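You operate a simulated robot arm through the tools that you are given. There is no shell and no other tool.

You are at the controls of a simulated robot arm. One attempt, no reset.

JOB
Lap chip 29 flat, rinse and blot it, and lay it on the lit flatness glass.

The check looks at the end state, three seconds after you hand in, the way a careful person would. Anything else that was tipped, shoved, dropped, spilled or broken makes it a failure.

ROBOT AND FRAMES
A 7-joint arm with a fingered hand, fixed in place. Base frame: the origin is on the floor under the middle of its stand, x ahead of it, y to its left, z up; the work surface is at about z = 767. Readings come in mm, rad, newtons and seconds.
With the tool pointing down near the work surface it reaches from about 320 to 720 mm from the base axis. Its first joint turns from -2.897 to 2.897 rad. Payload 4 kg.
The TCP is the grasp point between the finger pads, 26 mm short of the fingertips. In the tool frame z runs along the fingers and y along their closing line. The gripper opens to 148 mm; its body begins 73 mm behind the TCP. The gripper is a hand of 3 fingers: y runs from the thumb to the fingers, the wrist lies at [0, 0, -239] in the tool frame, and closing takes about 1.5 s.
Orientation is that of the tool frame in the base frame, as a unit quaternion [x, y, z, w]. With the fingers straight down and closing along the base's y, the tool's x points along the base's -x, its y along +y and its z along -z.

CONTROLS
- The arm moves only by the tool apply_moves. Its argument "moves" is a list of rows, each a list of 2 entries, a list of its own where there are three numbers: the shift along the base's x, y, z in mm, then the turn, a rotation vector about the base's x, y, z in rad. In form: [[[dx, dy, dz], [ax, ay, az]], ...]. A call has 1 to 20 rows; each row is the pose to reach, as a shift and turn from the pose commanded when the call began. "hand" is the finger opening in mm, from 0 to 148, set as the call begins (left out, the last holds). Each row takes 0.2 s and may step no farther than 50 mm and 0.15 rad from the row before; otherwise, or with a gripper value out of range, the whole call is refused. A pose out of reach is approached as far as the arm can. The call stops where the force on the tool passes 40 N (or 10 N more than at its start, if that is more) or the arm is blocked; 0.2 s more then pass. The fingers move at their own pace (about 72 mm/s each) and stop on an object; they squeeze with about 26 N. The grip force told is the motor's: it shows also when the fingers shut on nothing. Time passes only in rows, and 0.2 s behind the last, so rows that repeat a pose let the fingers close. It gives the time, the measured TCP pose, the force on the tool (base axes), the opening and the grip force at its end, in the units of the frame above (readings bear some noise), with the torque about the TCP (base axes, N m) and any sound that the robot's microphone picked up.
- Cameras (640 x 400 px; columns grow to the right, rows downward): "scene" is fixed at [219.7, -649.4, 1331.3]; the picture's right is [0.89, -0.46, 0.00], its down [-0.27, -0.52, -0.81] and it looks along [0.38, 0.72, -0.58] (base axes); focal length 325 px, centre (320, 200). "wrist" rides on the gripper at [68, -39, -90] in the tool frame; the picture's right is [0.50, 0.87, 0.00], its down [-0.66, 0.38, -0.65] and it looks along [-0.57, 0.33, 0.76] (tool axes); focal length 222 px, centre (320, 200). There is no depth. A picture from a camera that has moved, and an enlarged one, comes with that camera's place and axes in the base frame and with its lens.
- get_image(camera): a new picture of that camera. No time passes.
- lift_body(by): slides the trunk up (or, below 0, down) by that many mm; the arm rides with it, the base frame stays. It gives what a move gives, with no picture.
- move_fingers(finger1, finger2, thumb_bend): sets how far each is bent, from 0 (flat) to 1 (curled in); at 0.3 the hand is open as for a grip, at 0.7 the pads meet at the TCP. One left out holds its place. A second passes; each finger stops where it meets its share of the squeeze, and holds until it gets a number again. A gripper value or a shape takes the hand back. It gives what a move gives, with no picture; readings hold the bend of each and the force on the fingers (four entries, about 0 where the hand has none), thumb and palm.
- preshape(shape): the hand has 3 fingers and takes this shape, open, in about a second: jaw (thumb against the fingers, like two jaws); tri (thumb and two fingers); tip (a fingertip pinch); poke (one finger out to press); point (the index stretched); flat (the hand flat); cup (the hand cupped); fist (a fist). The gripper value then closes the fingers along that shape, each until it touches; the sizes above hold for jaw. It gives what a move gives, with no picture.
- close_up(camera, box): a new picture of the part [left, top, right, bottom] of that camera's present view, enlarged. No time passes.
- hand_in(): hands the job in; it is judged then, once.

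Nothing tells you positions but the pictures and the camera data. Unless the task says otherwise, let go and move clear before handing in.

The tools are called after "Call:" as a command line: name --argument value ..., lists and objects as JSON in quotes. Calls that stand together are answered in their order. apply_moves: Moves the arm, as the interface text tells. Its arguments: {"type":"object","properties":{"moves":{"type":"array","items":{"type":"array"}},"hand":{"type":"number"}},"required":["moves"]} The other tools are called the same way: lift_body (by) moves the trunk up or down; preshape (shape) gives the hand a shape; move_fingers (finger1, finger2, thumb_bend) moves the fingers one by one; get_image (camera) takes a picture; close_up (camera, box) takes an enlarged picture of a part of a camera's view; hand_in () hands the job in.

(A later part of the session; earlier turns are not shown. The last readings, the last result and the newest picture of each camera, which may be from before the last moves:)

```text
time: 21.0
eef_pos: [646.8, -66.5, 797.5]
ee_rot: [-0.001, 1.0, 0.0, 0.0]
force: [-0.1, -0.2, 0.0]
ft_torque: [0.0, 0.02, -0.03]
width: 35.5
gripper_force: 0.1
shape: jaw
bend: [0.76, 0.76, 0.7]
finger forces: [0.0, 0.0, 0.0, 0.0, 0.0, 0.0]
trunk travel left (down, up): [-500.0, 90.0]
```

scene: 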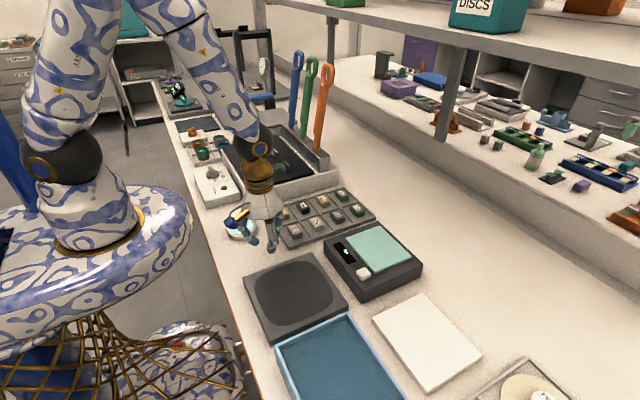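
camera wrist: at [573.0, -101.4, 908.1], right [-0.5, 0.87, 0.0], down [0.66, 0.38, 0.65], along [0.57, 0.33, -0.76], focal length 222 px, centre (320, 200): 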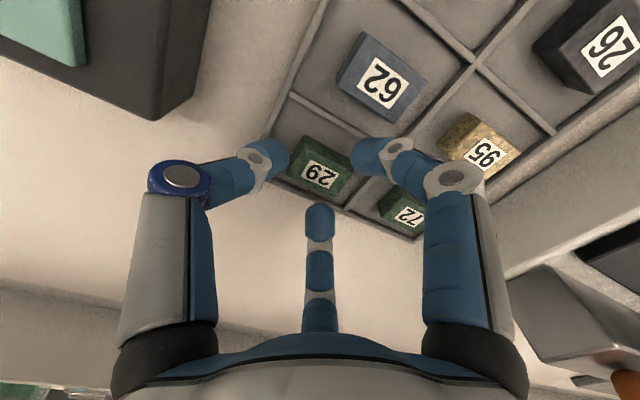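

Call:
apply_moves --moves '[[[0, 0, -0.5], [0, 0, 0]], [[0, 0, -1], [0, 0, 0]], [[0, 0, -1], [0, 0, 0]]]'

Call:
close_up --camera "wrist" --box '[250, 110, 390, 230]'

Call:
close_up --camera "scene" --box '[340, 180, 390, 220]'

```text
time: 21.8
eef_pos: [645.3, -66.7, 796.1]
ee_rot: [0.001, 1.0, 0.0, 0.0]
force: [0.0, -0.2, 0.5]
ft_torque: [-0.01, 0.01, 0.02]
width: 35.2
gripper_force: 0.0
shape: jaw
bend: [0.76, 0.76, 0.7]
finger forces: [0.1, 0.2, 0.1, 0.0, 0.0, 0.0]
trunk travel left (down, up): [-500.0, 90.0]
```

```text
3.33 times, centred on (320, 170) of wrist
camera zoom: at [578.1, -103.6, 885.4], right [-0.5, 0.87, 0.0], down [0.66, 0.38, 0.65], along [0.57, 0.33, -0.76], focal length 740 px, centre (320, 300)
```

zoom: 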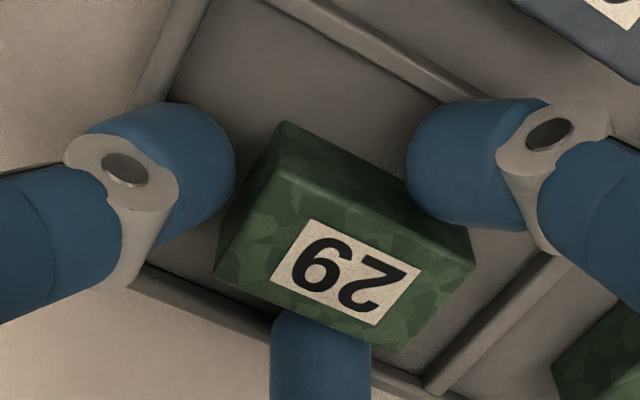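

```text
10.00 times, centred on (365, 200) of scene
camera zoom: at [219.7, -649.4, 1331.3], right [0.89, -0.46, 0.0], down [-0.27, -0.52, -0.81], along [0.38, 0.72, -0.58], focal length 3251 px, centre (-130, 200)
```

zoom: 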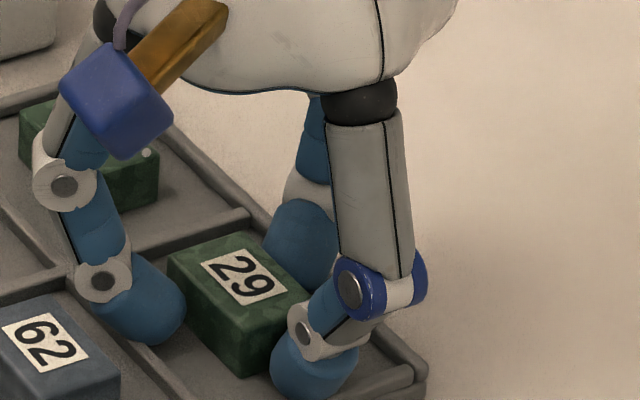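

Fingers straddle the chip with no wall load. Now I'll close gently on it.

Call:
apply_moves --moves '[[[0, 0, 0], [0, 0, 0]], [[0, 0, 0], [0, 0, 0]], [[0, 0, 0], [0, 0, 0]], [[0, 0, 0], [0, 0, 0]], [[0, 0, 0], [0, 0, 0]]]' --hand 20

Call:
close_up --camera "wrist" --box '[250, 110, 390, 230]'

Call:
close_up --camera "scene" --box '[340, 180, 390, 220]'

```text
time: 23.0
eef_pos: [646.1, -66.6, 794.9]
ee_rot: [0.0, 1.0, 0.001, 0.0]
force: [-0.6, 0.1, -0.3]
ft_torque: [-0.02, 0.0, -0.04]
width: 25.1
gripper_force: 26.4
shape: jaw
bend: [0.75, 0.75, 0.7]
finger forces: [20.5, 20.4, 0.0, 0.1, 22.7, 0.1]
trunk travel left (down, up): [-500.0, 90.0]
```

```text
3.33 times, centred on (320, 170) of wrist
camera zoom: at [578.1, -103.6, 885.4], right [-0.5, 0.87, 0.0], down [0.66, 0.38, 0.65], along [0.57, 0.33, -0.76], focal length 740 px, centre (320, 300)
```

zoom: 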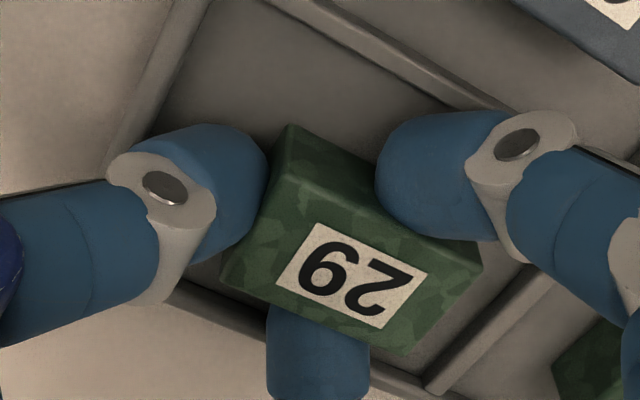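

```text
10.00 times, centred on (365, 200) of scene
camera zoom: at [219.7, -649.4, 1331.3], right [0.89, -0.46, 0.0], down [-0.27, -0.52, -0.81], along [0.38, 0.72, -0.58], focal length 3251 px, centre (-130, 200)
```

zoom: 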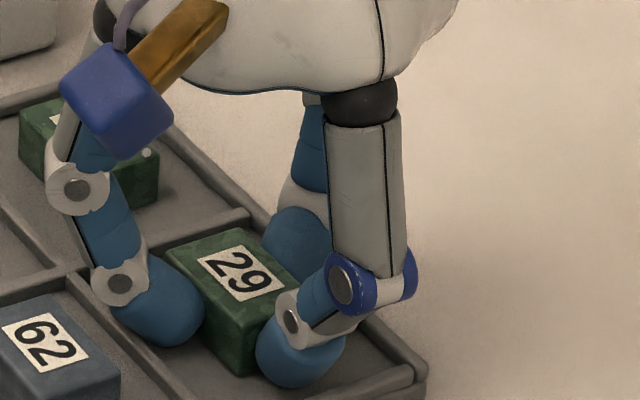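

All three fingers hold (about 20–23 N each). I'll lift slowly and look.

Call:
apply_moves --moves '[[[0, 0, 3], [0, 0, 0]], [[0, 0, 8], [0, 0, 0]], [[0, 0, 16], [0, 0, 0]], [[0, 0, 30], [0, 0, 0]], [[0, 0, 45], [0, 0, 0]], [[0, 0, 60], [0, 0, 0]], [[0, 0, 60], [0, 0, 0]]]'

Call:
close_up --camera "wrist" --box '[250, 110, 390, 230]'

Call:
close_up --camera "scene" --box '[330, 150, 390, 200]'

Call:
get_image --camera "scene"

```text
time: 24.6
eef_pos: [644.7, -67.2, 856.3]
ee_rot: [0.0, 1.0, 0.0, 0.0]
force: [-0.2, -0.1, -0.5]
ft_torque: [0.02, 0.0, -0.02]
width: 25.0
gripper_force: 25.6
shape: jaw
bend: [0.75, 0.75, 0.7]
finger forces: [20.4, 20.4, 0.0, 0.1, 22.4, 0.1]
trunk travel left (down, up): [-500.0, 90.0]
```

```text
3.33 times, centred on (320, 170) of wrist
camera zoom: at [577.5, -104.4, 945.8], right [-0.5, 0.87, 0.0], down [0.66, 0.38, 0.65], along [0.57, 0.33, -0.76], focal length 740 px, centre (320, 300)
```

zoom: 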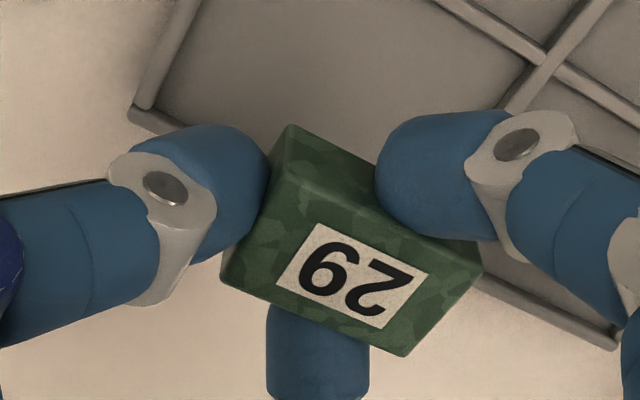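

```text
8.00 times, centred on (360, 175) of scene
camera zoom: at [219.7, -649.4, 1331.3], right [0.89, -0.46, 0.0], down [-0.27, -0.52, -0.81], along [0.38, 0.72, -0.58], focal length 2601 px, centre (0, 400)
```

zoom: 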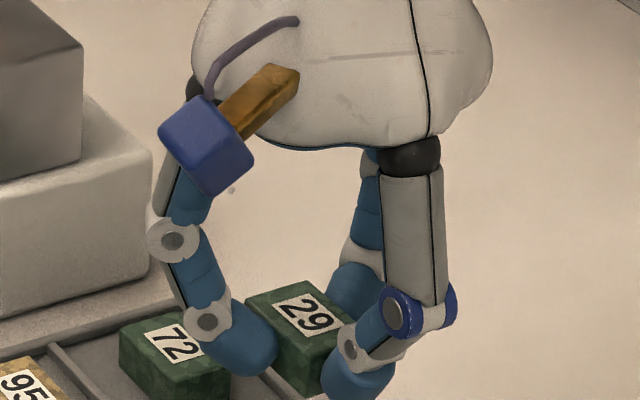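

```text
taken
```

scene: 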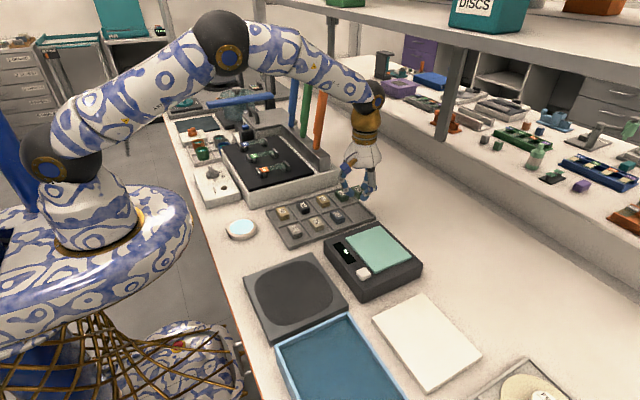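

Chip 29 is held level. Before lapping I'll lift it clear and tilt the hand so the scene camera can see the chip's underside, as a reference for its starting condition.

Call:
apply_moves --moves '[[[-24, -16, 30], [0, 0, 0]], [[-48, -32, 60], [0, 0, 0]], [[-72, -48, 90], [0, 0, 0]], [[-96, -64, 120], [0, 0, 0]], [[-120, -80, 150], [0, 0, 0]], [[-144, -96, 180], [0, 0, 0]], [[-168, -114, 210], [0, 0, 0]], [[-196, -133, 243], [0, 0, 0]], [[-196, -133, 243], [0, 0, 0]]]'

Call:
apply_moves --moves '[[[0, 0, 0], [-0.14, 0, 0]], [[0, 0, 0], [-0.28, 0, 0]], [[0, 0, 0], [-0.42, 0, 0]], [[0, 0, 0], [-0.56, 0, 0]], [[0, 0, 0], [-0.7, 0, 0]], [[0, 0, 0], [-0.84, 0, 0]], [[0, 0, 0], [-0.98, 0, 0]], [[0, 0, 0], [-1.12, 0, 0]], [[0, 0, 0], [-1.25, 0, 0]], [[0, 0, 0], [-1.25, 0, 0]]]'

Call:
get_image --camera "scene"

```text
time: 26.6
eef_pos: [448.1, -199.9, 1098.6]
ee_rot: [0.0, 1.0, 0.0, 0.0]
force: [-0.4, 0.0, -0.7]
ft_torque: [0.01, -0.01, -0.01]
width: 24.6
gripper_force: 26.1
shape: jaw
bend: [0.75, 0.75, 0.7]
finger forces: [20.3, 20.5, 0.0, 0.1, 22.3, 0.1]
trunk travel left (down, up): [-500.0, 90.0]
```

```text
time: 28.8
eef_pos: [448.6, -199.4, 1100.1]
ee_rot: [-0.001, 0.811, -0.586, 0.001]
force: [0.8, 0.4, -0.6]
ft_torque: [0.0, 0.01, 0.01]
width: 24.2
gripper_force: 26.1
shape: jaw
bend: [0.75, 0.75, 0.7]
finger forces: [20.3, 20.5, 0.0, 0.0, 22.1, 0.0]
trunk travel left (down, up): [-500.0, 90.0]
```

```text
taken
```

scene: 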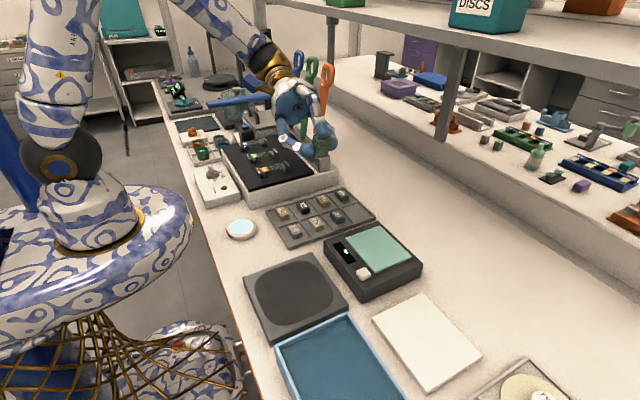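

Call:
close_up --camera "scene" --box '[295, 120, 350, 165]'

Call:
close_up --camera "scene" --box '[310, 132, 336, 152]'

Call:
get_image --camera "wrist"

```text
8.89 times, centred on (322, 142) of scene
camera zoom: at [219.7, -649.4, 1331.3], right [0.89, -0.46, 0.0], down [-0.27, -0.52, -0.81], along [0.38, 0.72, -0.58], focal length 2890 px, centre (298, 711)
```

zoom: 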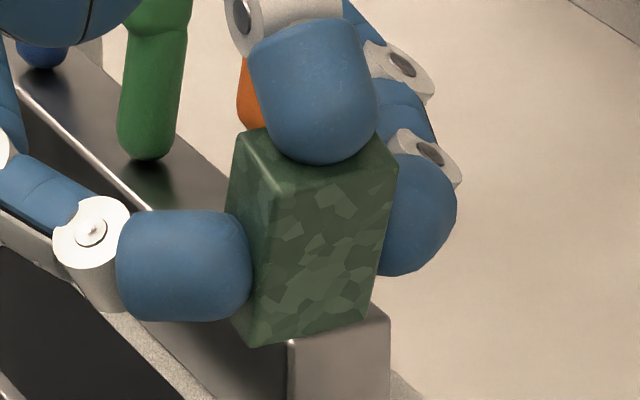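

```text
16.00 times, centred on (323, 142) of scene
camera zoom: at [219.7, -649.4, 1331.3], right [0.89, -0.46, 0.0], down [-0.27, -0.52, -0.81], along [0.38, 0.72, -0.58], focal length 5202 px, centre (272, 1128)
```

zoom: 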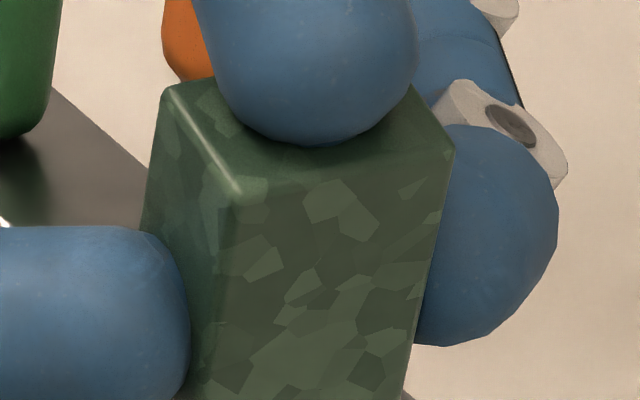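

```text
taken
camera wrist: at [381.9, -124.1, 1164.3], right [-0.5, 0.27, -0.82], down [0.66, 0.74, -0.15], along [0.57, -0.62, -0.55], focal length 222 px, centre (320, 200)
```

wrist: 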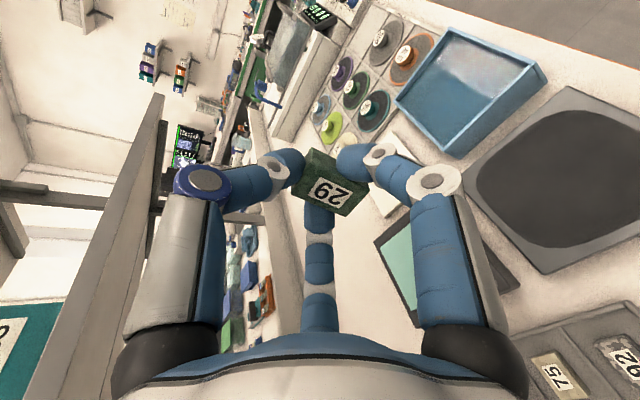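

The underside is visible: plain green mottled, not yet ground. I also see displays and a box of discs in the wrist view, so I'll read those.

Call:
close_up --camera "wrist" --box '[160, 110, 220, 190]'

Call:
close_up --camera "wrist" --box '[280, 0, 480, 150]'

Call:
close_up --camera "wrist" --box '[390, 20, 640, 280]'

Call:
close_up --camera "scene" --box '[150, 60, 250, 140]'

```text
5.00 times, centred on (190, 150) of wrist
camera zoom: at [381.9, -124.1, 1164.3], right [-0.5, 0.27, -0.82], down [0.66, 0.74, -0.15], along [0.57, -0.62, -0.55], focal length 1111 px, centre (970, 450)
```

zoom: 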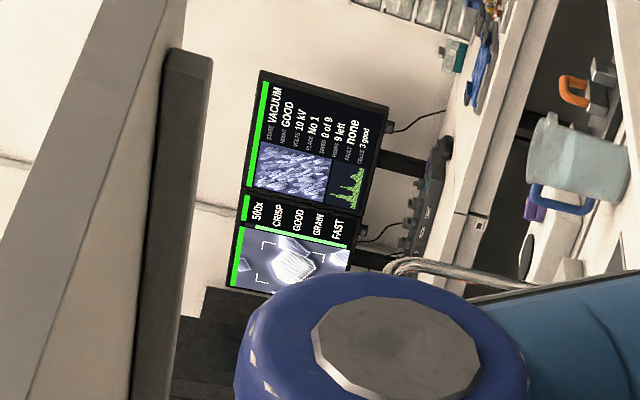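

```text
2.67 times, centred on (380, 75) of wrist
camera zoom: at [381.9, -124.1, 1164.3], right [-0.5, 0.27, -0.82], down [0.66, 0.74, -0.15], along [0.57, -0.62, -0.55], focal length 592 px, centre (160, 533)
```

zoom: 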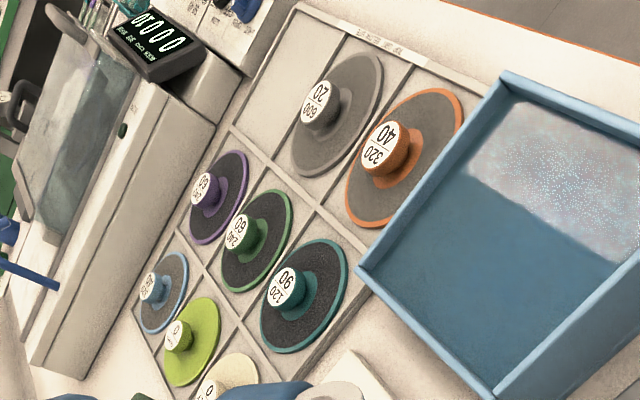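

```text
1.54 times, centred on (515, 150) of wrist
camera zoom: at [381.9, -124.1, 1164.3], right [-0.5, 0.27, -0.82], down [0.66, 0.74, -0.15], along [0.57, -0.62, -0.55], focal length 342 px, centre (20, 277)
```

zoom: 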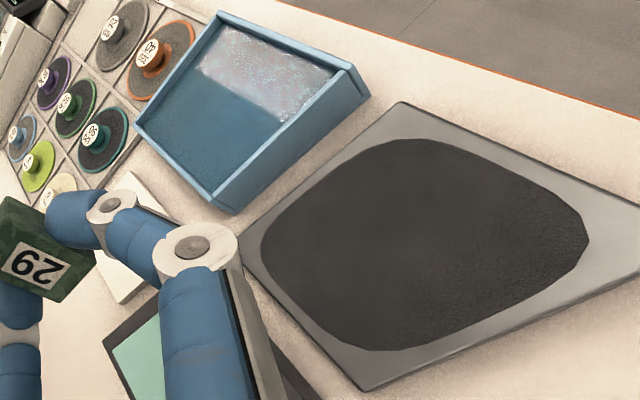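

```text
5.00 times, centred on (200, 100) of scene
camera zoom: at [219.7, -649.4, 1331.3], right [0.89, -0.46, 0.0], down [-0.27, -0.52, -0.81], along [0.38, 0.72, -0.58], focal length 1626 px, centre (920, 700)
```

zoom: 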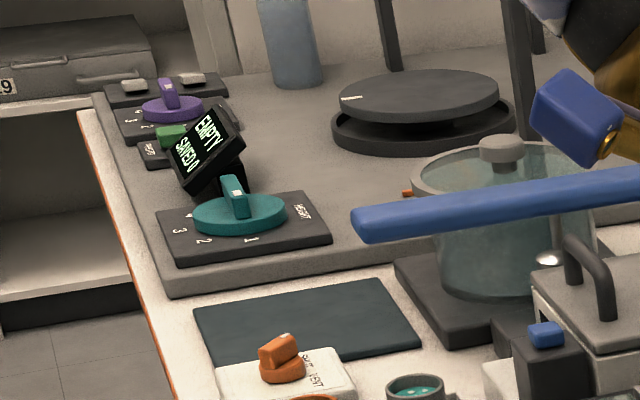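

It's a sample-prep bench: the dark gritty plate is the lap. I'll turn the hand back upright and bring the chip over the lap's middle (about 377, −235).

Call:
apply_moves --moves '[[[0, 0, 0], [0.14, 0, 0]], [[0, 0, 0], [0.28, 0, 0]], [[0, 0, 0], [0.42, 0, 0]], [[0, 0, 0], [0.56, 0, 0]], [[0, 0, 0], [0.7, 0, 0]], [[-10, -5, 0], [0.84, 0, 0]], [[-20, -10, -20], [0.98, 0, 0]], [[-30, -15, -50], [1.12, 0, 0]], [[-40, -20, -90], [1.25, 0, 0]], [[-50, -25, -130], [1.25, 0, 0]], [[-62, -30, -170], [1.25, 0, 0]], [[-72.5, -37, -210], [1.25, 0, 0]], [[-72.5, -37, -245], [1.25, 0, 0]], [[-72.5, -37, -265], [1.25, 0, 0]], [[-72.5, -37, -265], [1.25, 0, 0]]]'

Call:
get_image --camera "wrist"

Call:
close_up --camera "scene" --box '[230, 220, 350, 310]'

```text
time: 32.0
eef_pos: [376.6, -238.8, 833.2]
ee_rot: [0.0, 1.0, 0.0, -0.001]
force: [0.1, -0.4, -1.2]
ft_torque: [0.02, 0.02, -0.01]
width: 23.9
gripper_force: 25.9
shape: jaw
bend: [0.75, 0.75, 0.69]
finger forces: [20.4, 20.4, 0.0, 0.1, 21.2, 0.0]
trunk travel left (down, up): [-500.0, 90.0]
```

```text
taken
camera wrist: at [309.2, -275.3, 923.0], right [-0.5, 0.87, 0.0], down [0.66, 0.38, 0.65], along [0.57, 0.33, -0.76], focal length 222 px, centre (320, 200)
```

wrist: 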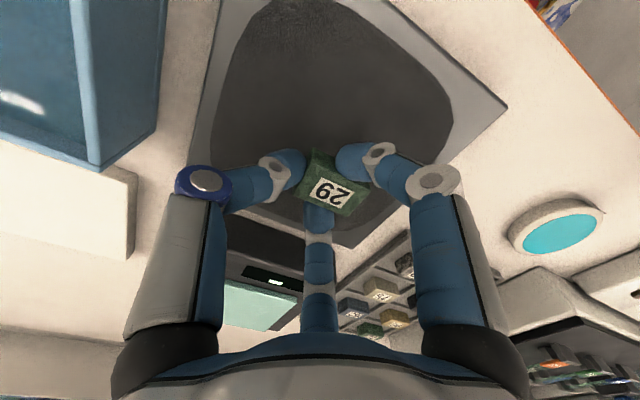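

```text
4.44 times, centred on (290, 265) of scene
camera zoom: at [219.7, -649.4, 1331.3], right [0.89, -0.46, 0.0], down [-0.27, -0.52, -0.81], along [0.38, 0.72, -0.58], focal length 1445 px, centre (453, -89)
```

zoom: 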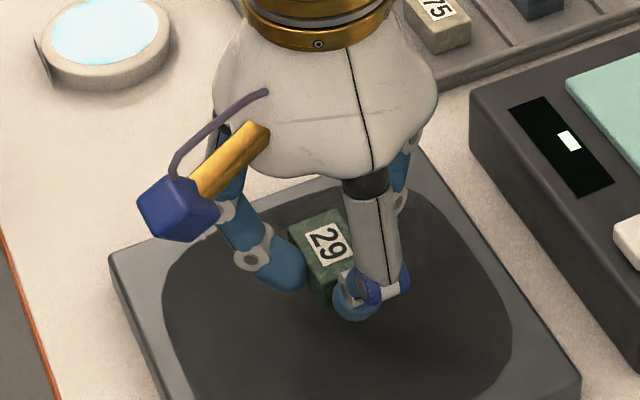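

Call:
close_up --camera "wrist" --box '[250, 110, 390, 230]'

Call:
close_up --camera "scene" --box '[270, 235, 330, 285]'

```text
3.33 times, centred on (320, 170) of wrist
camera zoom: at [309.2, -275.3, 923.0], right [-0.5, 0.87, 0.0], down [0.66, 0.38, 0.65], along [0.57, 0.33, -0.76], focal length 740 px, centre (320, 300)
```

zoom: 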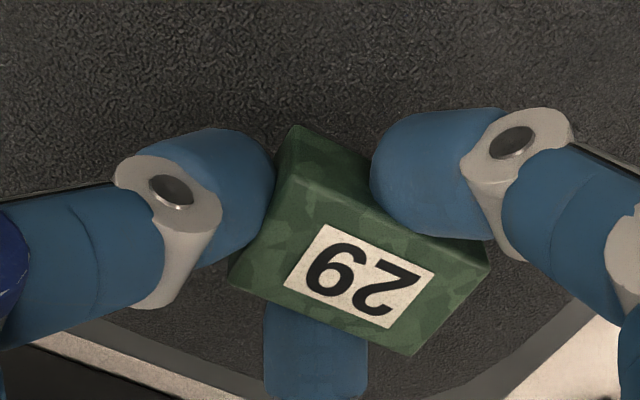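

```text
8.00 times, centred on (300, 260) of scene
camera zoom: at [219.7, -649.4, 1331.3], right [0.89, -0.46, 0.0], down [-0.27, -0.52, -0.81], along [0.38, 0.72, -0.58], focal length 2601 px, centre (480, -280)
```

zoom: 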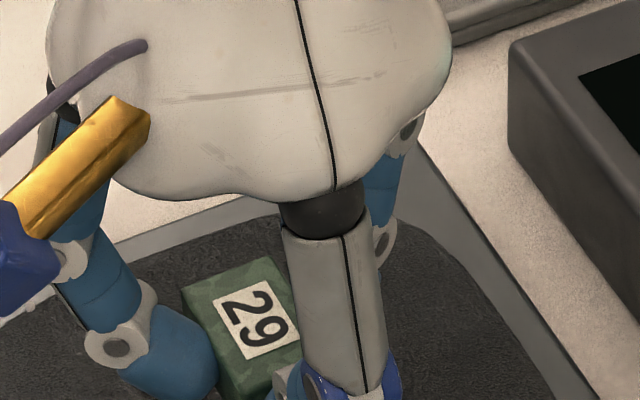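

The chip is held level with only slight creep toward +y. I'll lower it toward the lap and creep down until contact.

Call:
apply_moves --moves '[[[0, 0, -8], [0, 0, 0]], [[0, 0, -15], [0, 0, 0]], [[0, 0, -20], [0, 0, 0]], [[0, 0, -22], [0, 0, 0]], [[0, 0, -22], [0, 0, 0]]]'

Call:
close_up --camera "scene" --box '[260, 245, 330, 300]'

```text
time: 33.2
eef_pos: [376.7, -238.0, 812.7]
ee_rot: [0.0, 1.0, 0.0, 0.0]
force: [1.1, 0.3, -0.5]
ft_torque: [-0.02, -0.02, -0.01]
width: 23.9
gripper_force: 25.9
shape: jaw
bend: [0.75, 0.75, 0.69]
finger forces: [20.5, 20.3, 0.0, 0.1, 21.2, 0.1]
trunk travel left (down, up): [-500.0, 90.0]
```

```text
7.27 times, centred on (295, 272) of scene
camera zoom: at [219.7, -649.4, 1331.3], right [0.89, -0.46, 0.0], down [-0.27, -0.52, -0.81], along [0.38, 0.72, -0.58], focal length 2364 px, centre (502, -327)
```

zoom: 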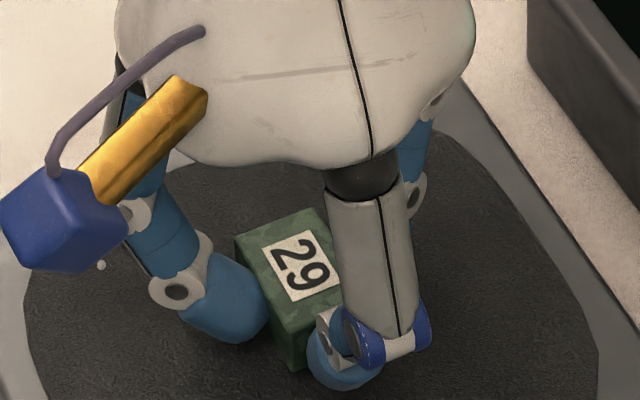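

Call:
apply_moves --moves '[[[0, 0, -1], [0, 0, 0]], [[0, 0, -2], [0, 0, 0]], [[0, 0, -3], [0, 0, 0]], [[0, 0, -3], [0, 0, 0]]]'

Call:
apply_moves --moves '[[[0, 0, -0.5], [0, 0, 0]], [[0, 0, -1], [0, 0, 0]], [[0, 0, -1], [0, 0, 0]]]'

Call:
apply_moves --moves '[[[0, 0, -0.5], [0, 0, 0]], [[0, 0, -1], [0, 0, 0]], [[0, 0, -1], [0, 0, 0]]]'

```text
time: 34.2
eef_pos: [376.5, -236.4, 809.1]
ee_rot: [0.0, 1.0, 0.001, 0.0]
force: [-0.6, -0.4, 4.8]
ft_torque: [0.06, 0.02, -0.02]
width: 23.9
gripper_force: 26.3
shape: jaw
bend: [0.75, 0.75, 0.69]
finger forces: [21.7, 21.3, 0.1, 0.0, 22.3, 0.0]
trunk travel left (down, up): [-500.0, 90.0]
```

```text
time: 35.0
eef_pos: [376.2, -238.0, 808.2]
ee_rot: [0.002, 1.0, 0.0, 0.001]
force: [1.3, -2.6, 16.9]
ft_torque: [-0.03, -0.05, 0.0]
width: 24.6
gripper_force: 26.1
shape: jaw
bend: [0.76, 0.76, 0.69]
finger forces: [22.9, 23.3, 0.0, 0.0, 26.3, 0.0]
trunk travel left (down, up): [-500.0, 90.0]
```

```text
time: 35.8
eef_pos: [376.0, -237.8, 807.4]
ee_rot: [0.001, 1.0, -0.001, 0.001]
force: [3.0, -5.5, 28.9]
ft_torque: [-0.09, -0.01, 0.05]
width: 25.4
gripper_force: 25.7
shape: jaw
bend: [0.76, 0.76, 0.71]
finger forces: [24.3, 25.1, 0.0, 0.1, 30.3, 0.1]
trunk travel left (down, up): [-500.0, 90.0]
```

Contact is at about z 810 with ~12 N/mm stiffness; I pressed a bit too far (29 N), so I back off to a moderate pressure and check the chip still sits square.

Call:
apply_moves --moves '[[[0, 0, 0.6], [0, 0, 0]], [[0, 0, 1.2], [0, 0, 0]], [[0, 0, 1.2], [0, 0, 0]]]'

Call:
close_up --camera "wrist" --box '[250, 110, 390, 230]'

Call:
close_up --camera "scene" --box '[260, 245, 330, 300]'

```text
time: 36.6
eef_pos: [375.8, -236.9, 808.6]
ee_rot: [0.0, 1.0, 0.0, 0.001]
force: [5.7, -2.5, 17.9]
ft_torque: [-0.05, -0.11, 0.04]
width: 25.0
gripper_force: 25.9
shape: jaw
bend: [0.76, 0.76, 0.71]
finger forces: [22.8, 25.5, 0.1, 0.1, 27.6, 0.0]
trunk travel left (down, up): [-500.0, 90.0]
```

```text
3.33 times, centred on (320, 170) of wrist
camera zoom: at [308.7, -273.6, 898.1], right [-0.5, 0.87, 0.0], down [0.66, 0.38, 0.65], along [0.57, 0.33, -0.76], focal length 740 px, centre (320, 300)
```

zoom: 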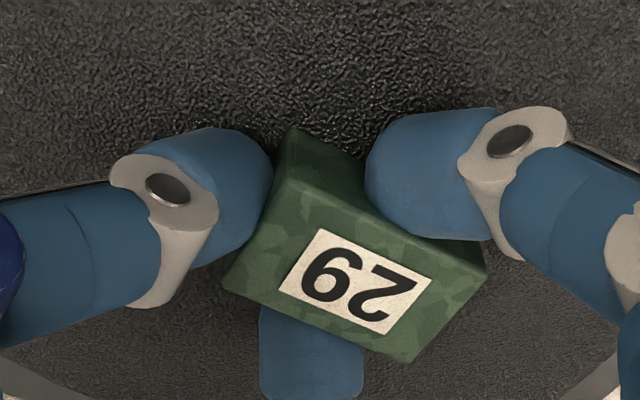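

```text
7.27 times, centred on (295, 272) of scene
camera zoom: at [219.7, -649.4, 1331.3], right [0.89, -0.46, 0.0], down [-0.27, -0.52, -0.81], along [0.38, 0.72, -0.58], focal length 2364 px, centre (502, -327)
```

zoom: 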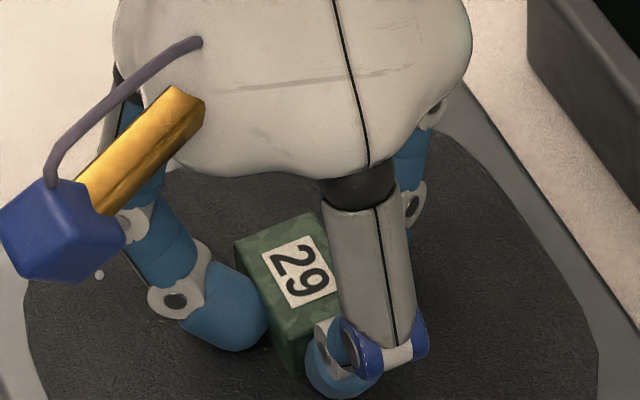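

Call:
apply_moves --moves '[[[0, 0, 0.7], [0, 0, 0]], [[0, 0, 0.7], [0, 0, 0]]]'

Call:
apply_moves --moves '[[[6, 2, 0], [0, 0, 0]], [[12, 4, 0], [0, 0, 0]], [[18, 4, 0], [0, 0, 0]], [[12, 2, 0], [0, 0, 0]], [[6, 0, 0], [0, 0, 0]], [[0, 0, 0], [0, 0, 0]]]'

```text
time: 37.2
eef_pos: [376.8, -236.5, 809.7]
ee_rot: [0.001, 1.0, 0.0, -0.001]
force: [2.2, -0.9, 8.0]
ft_torque: [0.01, -0.06, 0.03]
width: 25.1
gripper_force: 26.1
shape: jaw
bend: [0.76, 0.76, 0.71]
finger forces: [23.1, 24.4, 0.1, 0.0, 25.2, 0.0]
trunk travel left (down, up): [-500.0, 90.0]
```

```text
time: 38.6
eef_pos: [376.2, -237.4, 809.0]
ee_rot: [0.001, 1.0, 0.0, 0.001]
force: [1.4, -1.1, 3.2]
ft_torque: [0.05, 0.0, -0.02]
width: 25.1
gripper_force: 25.9
shape: jaw
bend: [0.76, 0.76, 0.71]
finger forces: [22.7, 23.6, 0.0, 0.0, 23.2, 0.1]
trunk travel left (down, up): [-500.0, 90.0]
```

Pressure settled to ~3 N after a short stroke. I'll press slightly more and run a figure-eight inside the gritty patch.

Call:
apply_moves --moves '[[[11.7, 14.7, -0.4], [0, 0, 0]], [[22.3, 23.8, -0.4], [0, 0, 0]], [[30.7, 23.8, -0.4], [0, 0, 0]], [[36.1, 14.7, -0.4], [0, 0, 0]], [[38, 0, -0.4], [0, 0, 0]], [[36.1, -14.7, -0.4], [0, 0, 0]], [[30.7, -23.8, -0.4], [0, 0, 0]], [[22.3, -23.8, -0.4], [0, 0, 0]], [[11.7, -14.7, -0.4], [0, 0, 0]], [[0, 0, -0.4], [0, 0, 0]], [[-11.7, 14.7, -0.4], [0, 0, 0]], [[-22.3, 23.8, -0.4], [0, 0, 0]], [[-30.7, 23.8, -0.4], [0, 0, 0]], [[-36.1, 14.7, -0.4], [0, 0, 0]], [[-38, 0, -0.4], [0, 0, 0]], [[-36.1, -14.7, -0.4], [0, 0, 0]], [[-30.7, -23.8, -0.4], [0, 0, 0]], [[-22.3, -23.8, -0.4], [0, 0, 0]], [[-11.7, -14.7, -0.4], [0, 0, 0]], [[0, 0, -0.4], [0, 0, 0]]]'

Call:
close_up --camera "wrist" --box '[250, 110, 390, 230]'

Call:
close_up --camera "scene" --box '[240, 240, 350, 330]'

```text
time: 42.8
eef_pos: [377.3, -236.7, 809.9]
ee_rot: [0.001, 1.0, 0.0, 0.0]
force: [-0.7, -0.1, 3.1]
ft_torque: [0.02, 0.02, 0.04]
width: 24.7
gripper_force: 26.0
shape: jaw
bend: [0.76, 0.76, 0.71]
finger forces: [22.4, 22.2, 0.0, 0.0, 22.6, 0.0]
trunk travel left (down, up): [-500.0, 90.0]
```

```text
3.33 times, centred on (320, 170) of wrist
camera zoom: at [309.6, -274.0, 898.5], right [-0.5, 0.87, 0.0], down [0.66, 0.38, 0.65], along [0.57, 0.33, -0.76], focal length 740 px, centre (320, 300)
```

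zoom: 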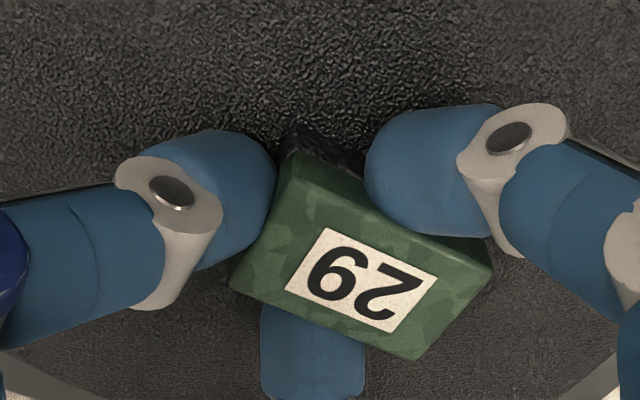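

```text
4.44 times, centred on (295, 285) of scene
camera zoom: at [219.7, -649.4, 1331.3], right [0.89, -0.46, 0.0], down [-0.27, -0.52, -0.81], along [0.38, 0.72, -0.58], focal length 1445 px, centre (431, -178)
```

zoom: 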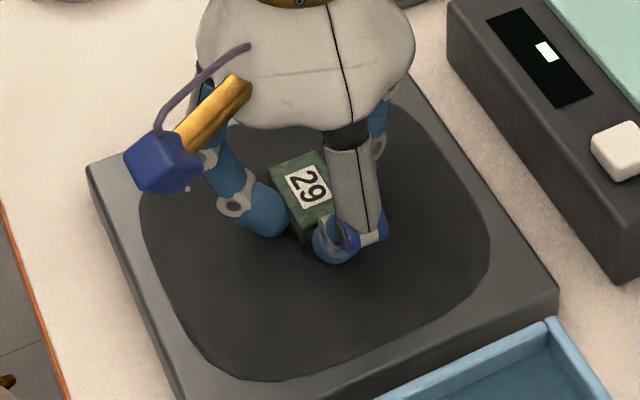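

The chip's lower edge is now coated in dark grit, so the lap is cutting. I'll press a little more and continue figure-eights.

Call:
apply_moves --moves '[[[11.7, 14.7, -0.4], [0, 0, 0]], [[22.3, 23.8, -0.4], [0, 0, 0]], [[30.7, 23.8, -0.4], [0, 0, 0]], [[36.1, 14.7, -0.4], [0, 0, 0]], [[38, 0, -0.4], [0, 0, 0]], [[36.1, -14.7, -0.4], [0, 0, 0]], [[30.7, -23.8, -0.4], [0, 0, 0]], [[22.3, -23.8, -0.4], [0, 0, 0]], [[11.7, -14.7, -0.4], [0, 0, 0]], [[0, 0, -0.4], [0, 0, 0]], [[-11.7, 14.7, -0.4], [0, 0, 0]], [[-22.3, 23.8, -0.4], [0, 0, 0]], [[-30.7, 23.8, -0.4], [0, 0, 0]], [[-36.1, 14.7, -0.4], [0, 0, 0]], [[-38, 0, -0.4], [0, 0, 0]], [[-36.1, -14.7, -0.4], [0, 0, 0]], [[-30.7, -23.8, -0.4], [0, 0, 0]], [[-22.3, -23.8, -0.4], [0, 0, 0]], [[-11.7, -14.7, -0.4], [0, 0, 0]], [[0, 0, -0.4], [0, 0, 0]]]'

Call:
close_up --camera "wrist" --box '[250, 110, 390, 230]'

```text
time: 47.0
eef_pos: [375.9, -235.9, 810.0]
ee_rot: [0.001, 1.0, -0.001, 0.0]
force: [-0.6, 0.4, 0.8]
ft_torque: [0.01, 0.02, -0.03]
width: 24.3
gripper_force: 26.1
shape: jaw
bend: [0.76, 0.76, 0.71]
finger forces: [22.2, 21.9, 0.0, 0.0, 22.0, 0.0]
trunk travel left (down, up): [-500.0, 90.0]
```

```text
3.33 times, centred on (320, 170) of wrist
camera zoom: at [309.6, -273.3, 898.6], right [-0.5, 0.87, 0.0], down [0.66, 0.38, 0.65], along [0.57, 0.33, -0.76], focal length 740 px, centre (320, 300)
```

zoom: 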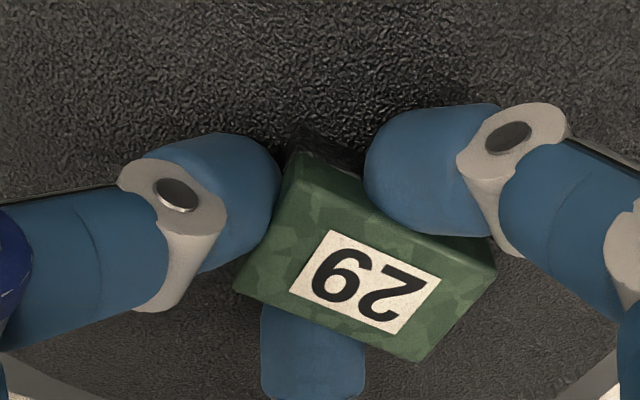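

Call:
apply_moves --moves '[[[0, 0, -0.5], [0, 0, 0]], [[0, 0, -0.5], [0, 0, 0]]]'

Call:
close_up --camera "scene" --box '[275, 255, 320, 290]'

```text
time: 47.6
eef_pos: [377.0, -236.9, 807.9]
ee_rot: [-0.001, 1.0, 0.001, 0.0]
force: [-0.3, 1.0, 3.1]
ft_torque: [0.04, 0.01, 0.02]
width: 24.6
gripper_force: 26.1
shape: jaw
bend: [0.76, 0.76, 0.71]
finger forces: [22.6, 22.0, 0.0, 0.0, 21.5, 0.1]
trunk travel left (down, up): [-500.0, 90.0]
```

```text
11.43 times, centred on (298, 272) of scene
camera zoom: at [219.7, -649.4, 1331.3], right [0.89, -0.46, 0.0], down [-0.27, -0.52, -0.81], along [0.38, 0.72, -0.58], focal length 3715 px, centre (577, -629)
```

zoom: 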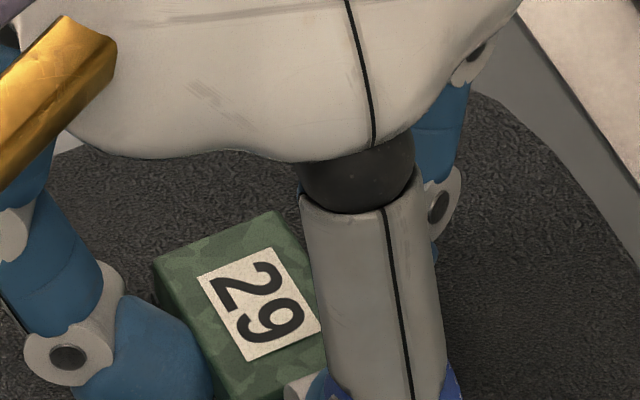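

The chip has crept ~1 mm up in the grip, so I'll re-grip it here slightly higher to keep the fingertips clear of the lap.

Call:
apply_moves --moves '[[[0, 0, 0.3], [0, 0, 0]], [[0, 0, 0.3], [0, 0, 0]], [[0, 0, 0.3], [0, 0, 0]], [[0, 2, 1.5], [0, 0, 0]], [[0, 2, 2.0], [0, 0, 0]], [[0, 2, 2.0], [0, 0, 0]]]' --hand 40

Call:
close_up --camera "wrist" --box '[250, 110, 390, 230]'

Call:
close_up --camera "scene" --box '[260, 245, 330, 300]'

```text
time: 49.0
eef_pos: [376.6, -235.1, 809.5]
ee_rot: [0.0, 1.0, 0.0, -0.001]
force: [-1.0, -0.4, 1.0]
ft_torque: [-0.02, 0.01, -0.02]
width: 39.9
gripper_force: 0.0
shape: jaw
bend: [0.76, 0.76, 0.7]
finger forces: [0.0, 0.0, 0.2, 0.1, 0.0, 0.0]
trunk travel left (down, up): [-500.0, 90.0]
```

```text
3.33 times, centred on (320, 170) of wrist
camera zoom: at [309.3, -271.7, 899.3], right [-0.5, 0.87, 0.0], down [0.66, 0.38, 0.65], along [0.57, 0.33, -0.76], focal length 740 px, centre (320, 300)
```

zoom: 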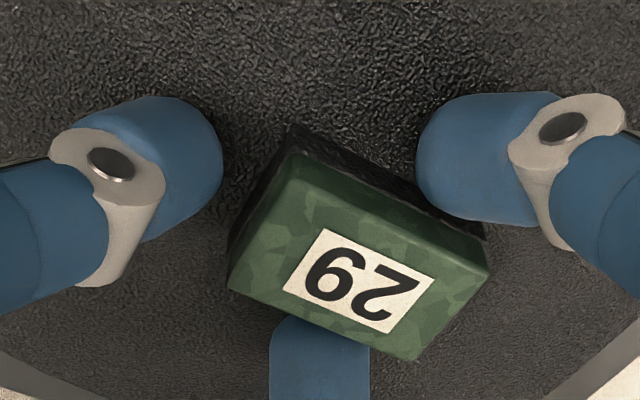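

```text
7.27 times, centred on (295, 272) of scene
camera zoom: at [219.7, -649.4, 1331.3], right [0.89, -0.46, 0.0], down [-0.27, -0.52, -0.81], along [0.38, 0.72, -0.58], focal length 2364 px, centre (502, -327)
```

zoom: 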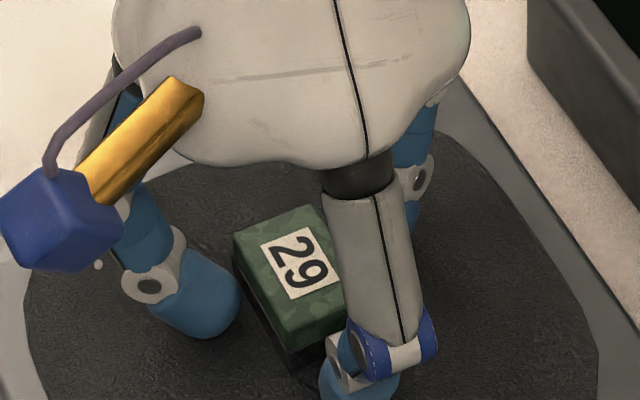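

The chip rests flat with its lower half coated in slurry. Re-gripping now.

Call:
apply_moves --moves '[[[0, 0, 0], [0, 0, 0]], [[0, 0, 0], [0, 0, 0]], [[0, 0, 0], [0, 0, 0]], [[0, 0, 0], [0, 0, 0]], [[0, 0, 0], [0, 0, 0]]]' --hand 15

Call:
apply_moves --moves '[[[0, 0, -0.5], [0, 0, 0]], [[0, 0, -0.5], [0, 0, 0]]]'

Call:
close_up --camera "wrist" --box '[250, 110, 390, 230]'

```text
time: 50.2
eef_pos: [377.2, -234.7, 809.2]
ee_rot: [0.0, 1.0, -0.001, 0.001]
force: [0.2, 0.0, -0.3]
ft_torque: [-0.01, 0.01, -0.02]
width: 20.9
gripper_force: 26.2
shape: jaw
bend: [0.74, 0.74, 0.7]
finger forces: [20.9, 21.0, 0.0, 0.1, 22.6, 0.0]
trunk travel left (down, up): [-500.0, 90.0]
```

```text
time: 50.8
eef_pos: [377.0, -234.5, 808.6]
ee_rot: [0.0, 1.0, 0.0, 0.0]
force: [0.0, -1.0, -1.3]
ft_torque: [0.02, 0.01, 0.01]
width: 21.0
gripper_force: 26.1
shape: jaw
bend: [0.74, 0.74, 0.7]
finger forces: [20.8, 21.0, 0.0, 0.0, 22.5, 0.0]
trunk travel left (down, up): [-500.0, 90.0]
```

```text
3.33 times, centred on (320, 170) of wrist
camera zoom: at [309.4, -272.1, 899.0], right [-0.5, 0.87, 0.0], down [0.66, 0.38, 0.65], along [0.57, 0.33, -0.76], focal length 740 px, centre (320, 300)
```

zoom: 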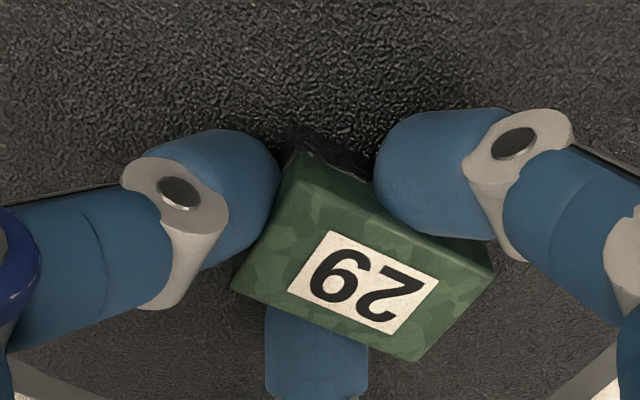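

Call:
apply_moves --moves '[[[0, 0, -0.5], [0, 0, 0]], [[0, 0, -0.5], [0, 0, 0]]]'

Call:
apply_moves --moves '[[[0, 0, -0.4], [0, 0, 0]], [[0, 0, -0.4], [0, 0, 0]]]'

```text
time: 51.4
eef_pos: [377.4, -235.0, 809.3]
ee_rot: [0.0, 1.0, 0.0, 0.0]
force: [-0.1, 0.1, 1.6]
ft_torque: [0.05, -0.01, -0.02]
width: 21.0
gripper_force: 25.8
shape: jaw
bend: [0.74, 0.74, 0.7]
finger forces: [21.7, 21.6, 0.1, 0.1, 22.9, 0.0]
trunk travel left (down, up): [-500.0, 90.0]
```

```text
time: 52.0
eef_pos: [376.7, -233.9, 808.9]
ee_rot: [-0.001, 1.0, 0.001, 0.001]
force: [0.3, 0.0, 11.3]
ft_torque: [0.12, -0.03, 0.0]
width: 21.3
gripper_force: 25.8
shape: jaw
bend: [0.75, 0.75, 0.7]
finger forces: [26.6, 26.8, 0.0, 0.0, 24.5, 0.0]
trunk travel left (down, up): [-500.0, 90.0]
```

About 11 N now. Continuing the figure-eights at this depth.

Call:
apply_moves --moves '[[[11.7, 12, 0], [0, 0, 0]], [[22.3, 20, 0], [0, 0, 0]], [[30.7, 20, 0], [0, 0, 0]], [[36.1, 12, 0], [0, 0, 0]], [[38, 0, 0], [0, 0, 0]], [[36.1, -15, 0], [0, 0, 0]], [[30.7, -25, 0], [0, 0, 0]], [[22.3, -25, 0], [0, 0, 0]], [[11.7, -15, 0], [0, 0, 0]], [[0, -2, 0], [0, 0, 0]], [[-11.7, 12, 0], [0, 0, 0]], [[-22.3, 20, 0], [0, 0, 0]], [[-30.7, 20, 0], [0, 0, 0]], [[-36.1, 12, 0], [0, 0, 0]], [[-38, 0, 0], [0, 0, 0]], [[-36.1, -15, 0], [0, 0, 0]], [[-30.7, -25, 0], [0, 0, 0]], [[-22.3, -25, 0], [0, 0, 0]], [[-11.7, -15, 0], [0, 0, 0]], [[0, 0, 0], [0, 0, 0]]]'

Call:
close_up --camera "wrist" --box '[250, 110, 390, 230]'

```text
time: 56.2
eef_pos: [375.9, -235.8, 808.3]
ee_rot: [0.001, 1.0, 0.0, 0.001]
force: [-0.1, -2.1, 8.7]
ft_torque: [-0.01, 0.06, 0.08]
width: 21.7
gripper_force: 25.8
shape: jaw
bend: [0.75, 0.75, 0.7]
finger forces: [27.0, 25.4, 0.0, 0.0, 26.7, 0.0]
trunk travel left (down, up): [-500.0, 90.0]
```

```text
3.33 times, centred on (320, 170) of wrist
camera zoom: at [307.9, -272.3, 898.2], right [-0.5, 0.87, 0.0], down [0.66, 0.38, 0.65], along [0.57, 0.33, -0.76], focal length 740 px, centre (320, 300)
```

zoom: 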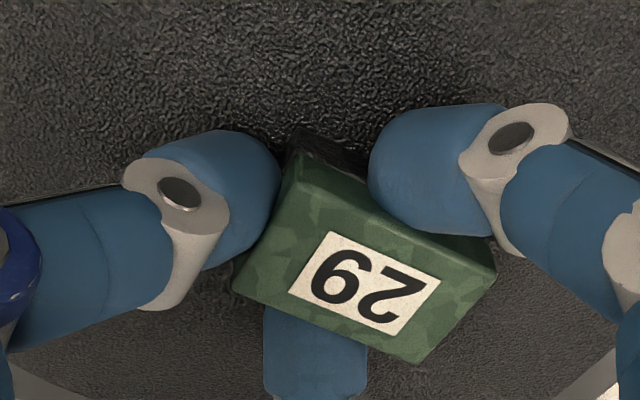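

Holding well at ~9 N. Another loop, then an elongated circular pattern in the other sense.

Call:
apply_moves --moves '[[[-11.7, 12, 0], [0, 0, 0]], [[-22.3, 20, 0], [0, 0, 0]], [[-30.7, 20, 0], [0, 0, 0]], [[-36.1, 12, 0], [0, 0, 0]], [[-38, 0, 0], [0, 0, 0]], [[-36.1, -15, 0], [0, 0, 0]], [[-30.7, -25, 0], [0, 0, 0]], [[-22.3, -25, 0], [0, 0, 0]], [[-11.7, -15, 0], [0, 0, 0]], [[0, -2, 0], [0, 0, 0]], [[11.7, 12, 0], [0, 0, 0]], [[22.3, 20, 0], [0, 0, 0]], [[30.7, 20, 0], [0, 0, 0]], [[36.1, 12, 0], [0, 0, 0]], [[38, 0, 0], [0, 0, 0]], [[36.1, -15, 0], [0, 0, 0]], [[30.7, -25, 0], [0, 0, 0]], [[22.3, -25, 0], [0, 0, 0]], [[11.7, -15, 0], [0, 0, 0]], [[0, 0, 0], [0, 0, 0]]]'

Call:
apply_moves --moves '[[[15, 5, -0.1], [0, 0, 0]], [[30, 5, -0.1], [0, 0, 0]], [[38, -4, -0.1], [0, 0, 0]], [[33, -18, -0.1], [0, 0, 0]], [[18, -28, -0.1], [0, 0, 0]], [[0, -31, -0.1], [0, 0, 0]], [[-18, -28, -0.1], [0, 0, 0]], [[-33, -18, -0.1], [0, 0, 0]], [[-38, -4, -0.1], [0, 0, 0]], [[-33, 10, -0.1], [0, 0, 0]], [[-18, 20, -0.1], [0, 0, 0]], [[0, 23, -0.1], [0, 0, 0]], [[18, 20, -0.1], [0, 0, 0]], [[33, 10, -0.1], [0, 0, 0]], [[38, -4, -0.1], [0, 0, 0]], [[33, -18, -0.1], [0, 0, 0]], [[18, -28, -0.1], [0, 0, 0]], [[0, -25, -0.1], [0, 0, 0]], [[0, -12, -0.1], [0, 0, 0]], [[0, 0, -0.1], [0, 0, 0]]]'

Call:
close_up --camera "wrist" --box '[250, 110, 390, 230]'

```text
time: 60.4
eef_pos: [377.1, -236.0, 809.9]
ee_rot: [0.001, 1.0, 0.0, 0.0]
force: [0.1, 0.6, -0.2]
ft_torque: [0.01, -0.01, 0.02]
width: 21.8
gripper_force: 25.5
shape: jaw
bend: [0.75, 0.75, 0.69]
finger forces: [22.2, 22.4, 0.0, 0.0, 22.4, 0.2]
trunk travel left (down, up): [-500.0, 90.0]
```

```text
time: 64.6
eef_pos: [378.1, -235.2, 808.1]
ee_rot: [0.001, 1.0, 0.001, 0.0]
force: [0.2, 0.1, -0.5]
ft_torque: [0.01, -0.01, 0.01]
width: 21.6
gripper_force: 26.0
shape: jaw
bend: [0.75, 0.75, 0.69]
finger forces: [23.1, 23.0, 0.0, 0.0, 22.1, 0.0]
trunk travel left (down, up): [-500.0, 90.0]
```

```text
3.33 times, centred on (320, 170) of wrist
camera zoom: at [309.6, -271.7, 898.3], right [-0.5, 0.87, 0.0], down [0.66, 0.38, 0.65], along [0.57, 0.33, -0.76], focal length 740 px, centre (320, 300)
```

zoom: 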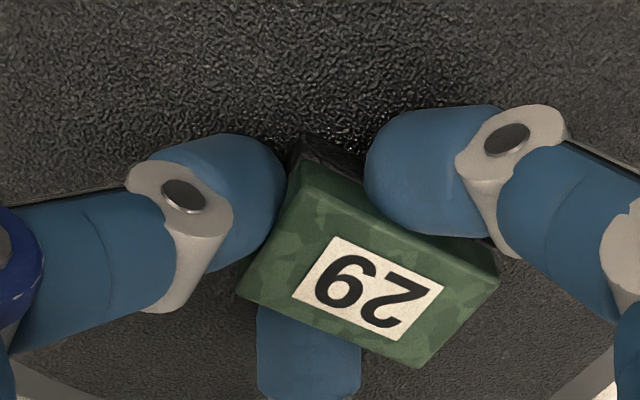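

Pressure has relaxed to zero again (chip crept up ~1 mm in the grip). I'll lift and tilt the chip to the scene camera to see the underside now.

Call:
apply_moves --moves '[[[0, 0, 10], [0, 0, 0]], [[0, 0, 40], [0, 0, 0]], [[10, 5, 85], [0, 0, 0]], [[20, 10, 130], [0, 0, 0]], [[30, 15, 175], [-0.14, 0, 0]], [[42, 20, 215], [-0.28, 0, 0]], [[55, 25, 250], [-0.42, 0, 0]], [[65, 30, 280], [-0.56, 0, 0]], [[72.5, 35, 291], [-0.7, 0, 0]], [[72.5, 35, 291], [-0.84, 0, 0]], [[72.5, 35, 291], [-0.98, 0, 0]], [[72.5, 35, 291], [-1.12, 0, 0]], [[72.5, 35, 291], [-1.25, 0, 0]], [[72.5, 35, 291], [-1.25, 0, 0]]]'

Call:
close_up --camera "scene" --box '[295, 120, 350, 165]'

Call:
close_up --camera "scene" --box '[310, 132, 336, 152]'

```text
time: 67.6
eef_pos: [449.9, -200.9, 1100.3]
ee_rot: [0.0, 0.81, -0.586, 0.0]
force: [-0.6, -1.3, -0.2]
ft_torque: [0.0, -0.02, -0.01]
width: 21.5
gripper_force: 26.1
shape: jaw
bend: [0.75, 0.75, 0.69]
finger forces: [22.2, 22.2, 0.0, 0.0, 20.8, 0.0]
trunk travel left (down, up): [-500.0, 90.0]
```

```text
8.89 times, centred on (322, 142) of scene
camera zoom: at [219.7, -649.4, 1331.3], right [0.89, -0.46, 0.0], down [-0.27, -0.52, -0.81], along [0.38, 0.72, -0.58], focal length 2890 px, centre (298, 711)
```

zoom: 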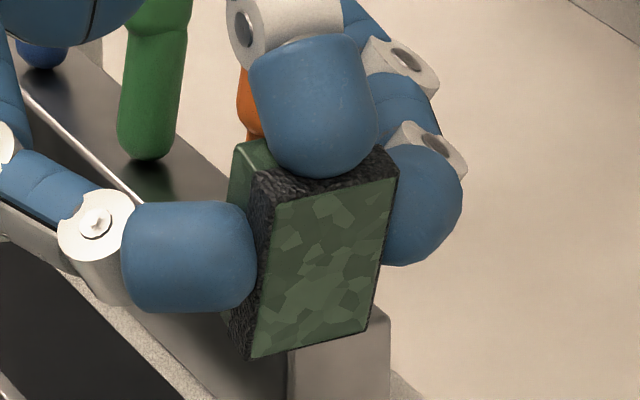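

```text
16.00 times, centred on (323, 142) of scene
camera zoom: at [219.7, -649.4, 1331.3], right [0.89, -0.46, 0.0], down [-0.27, -0.52, -0.81], along [0.38, 0.72, -0.58], focal length 5202 px, centre (272, 1128)
```

zoom: 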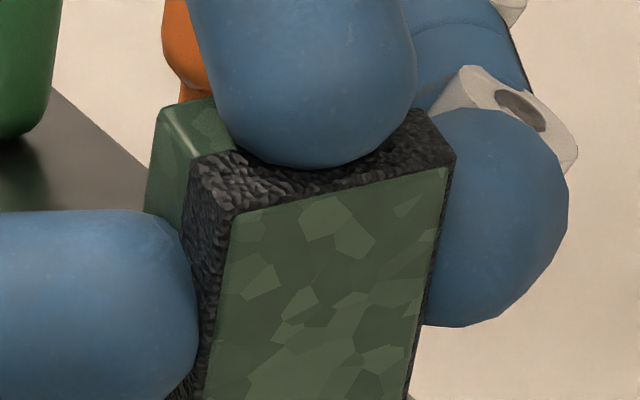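

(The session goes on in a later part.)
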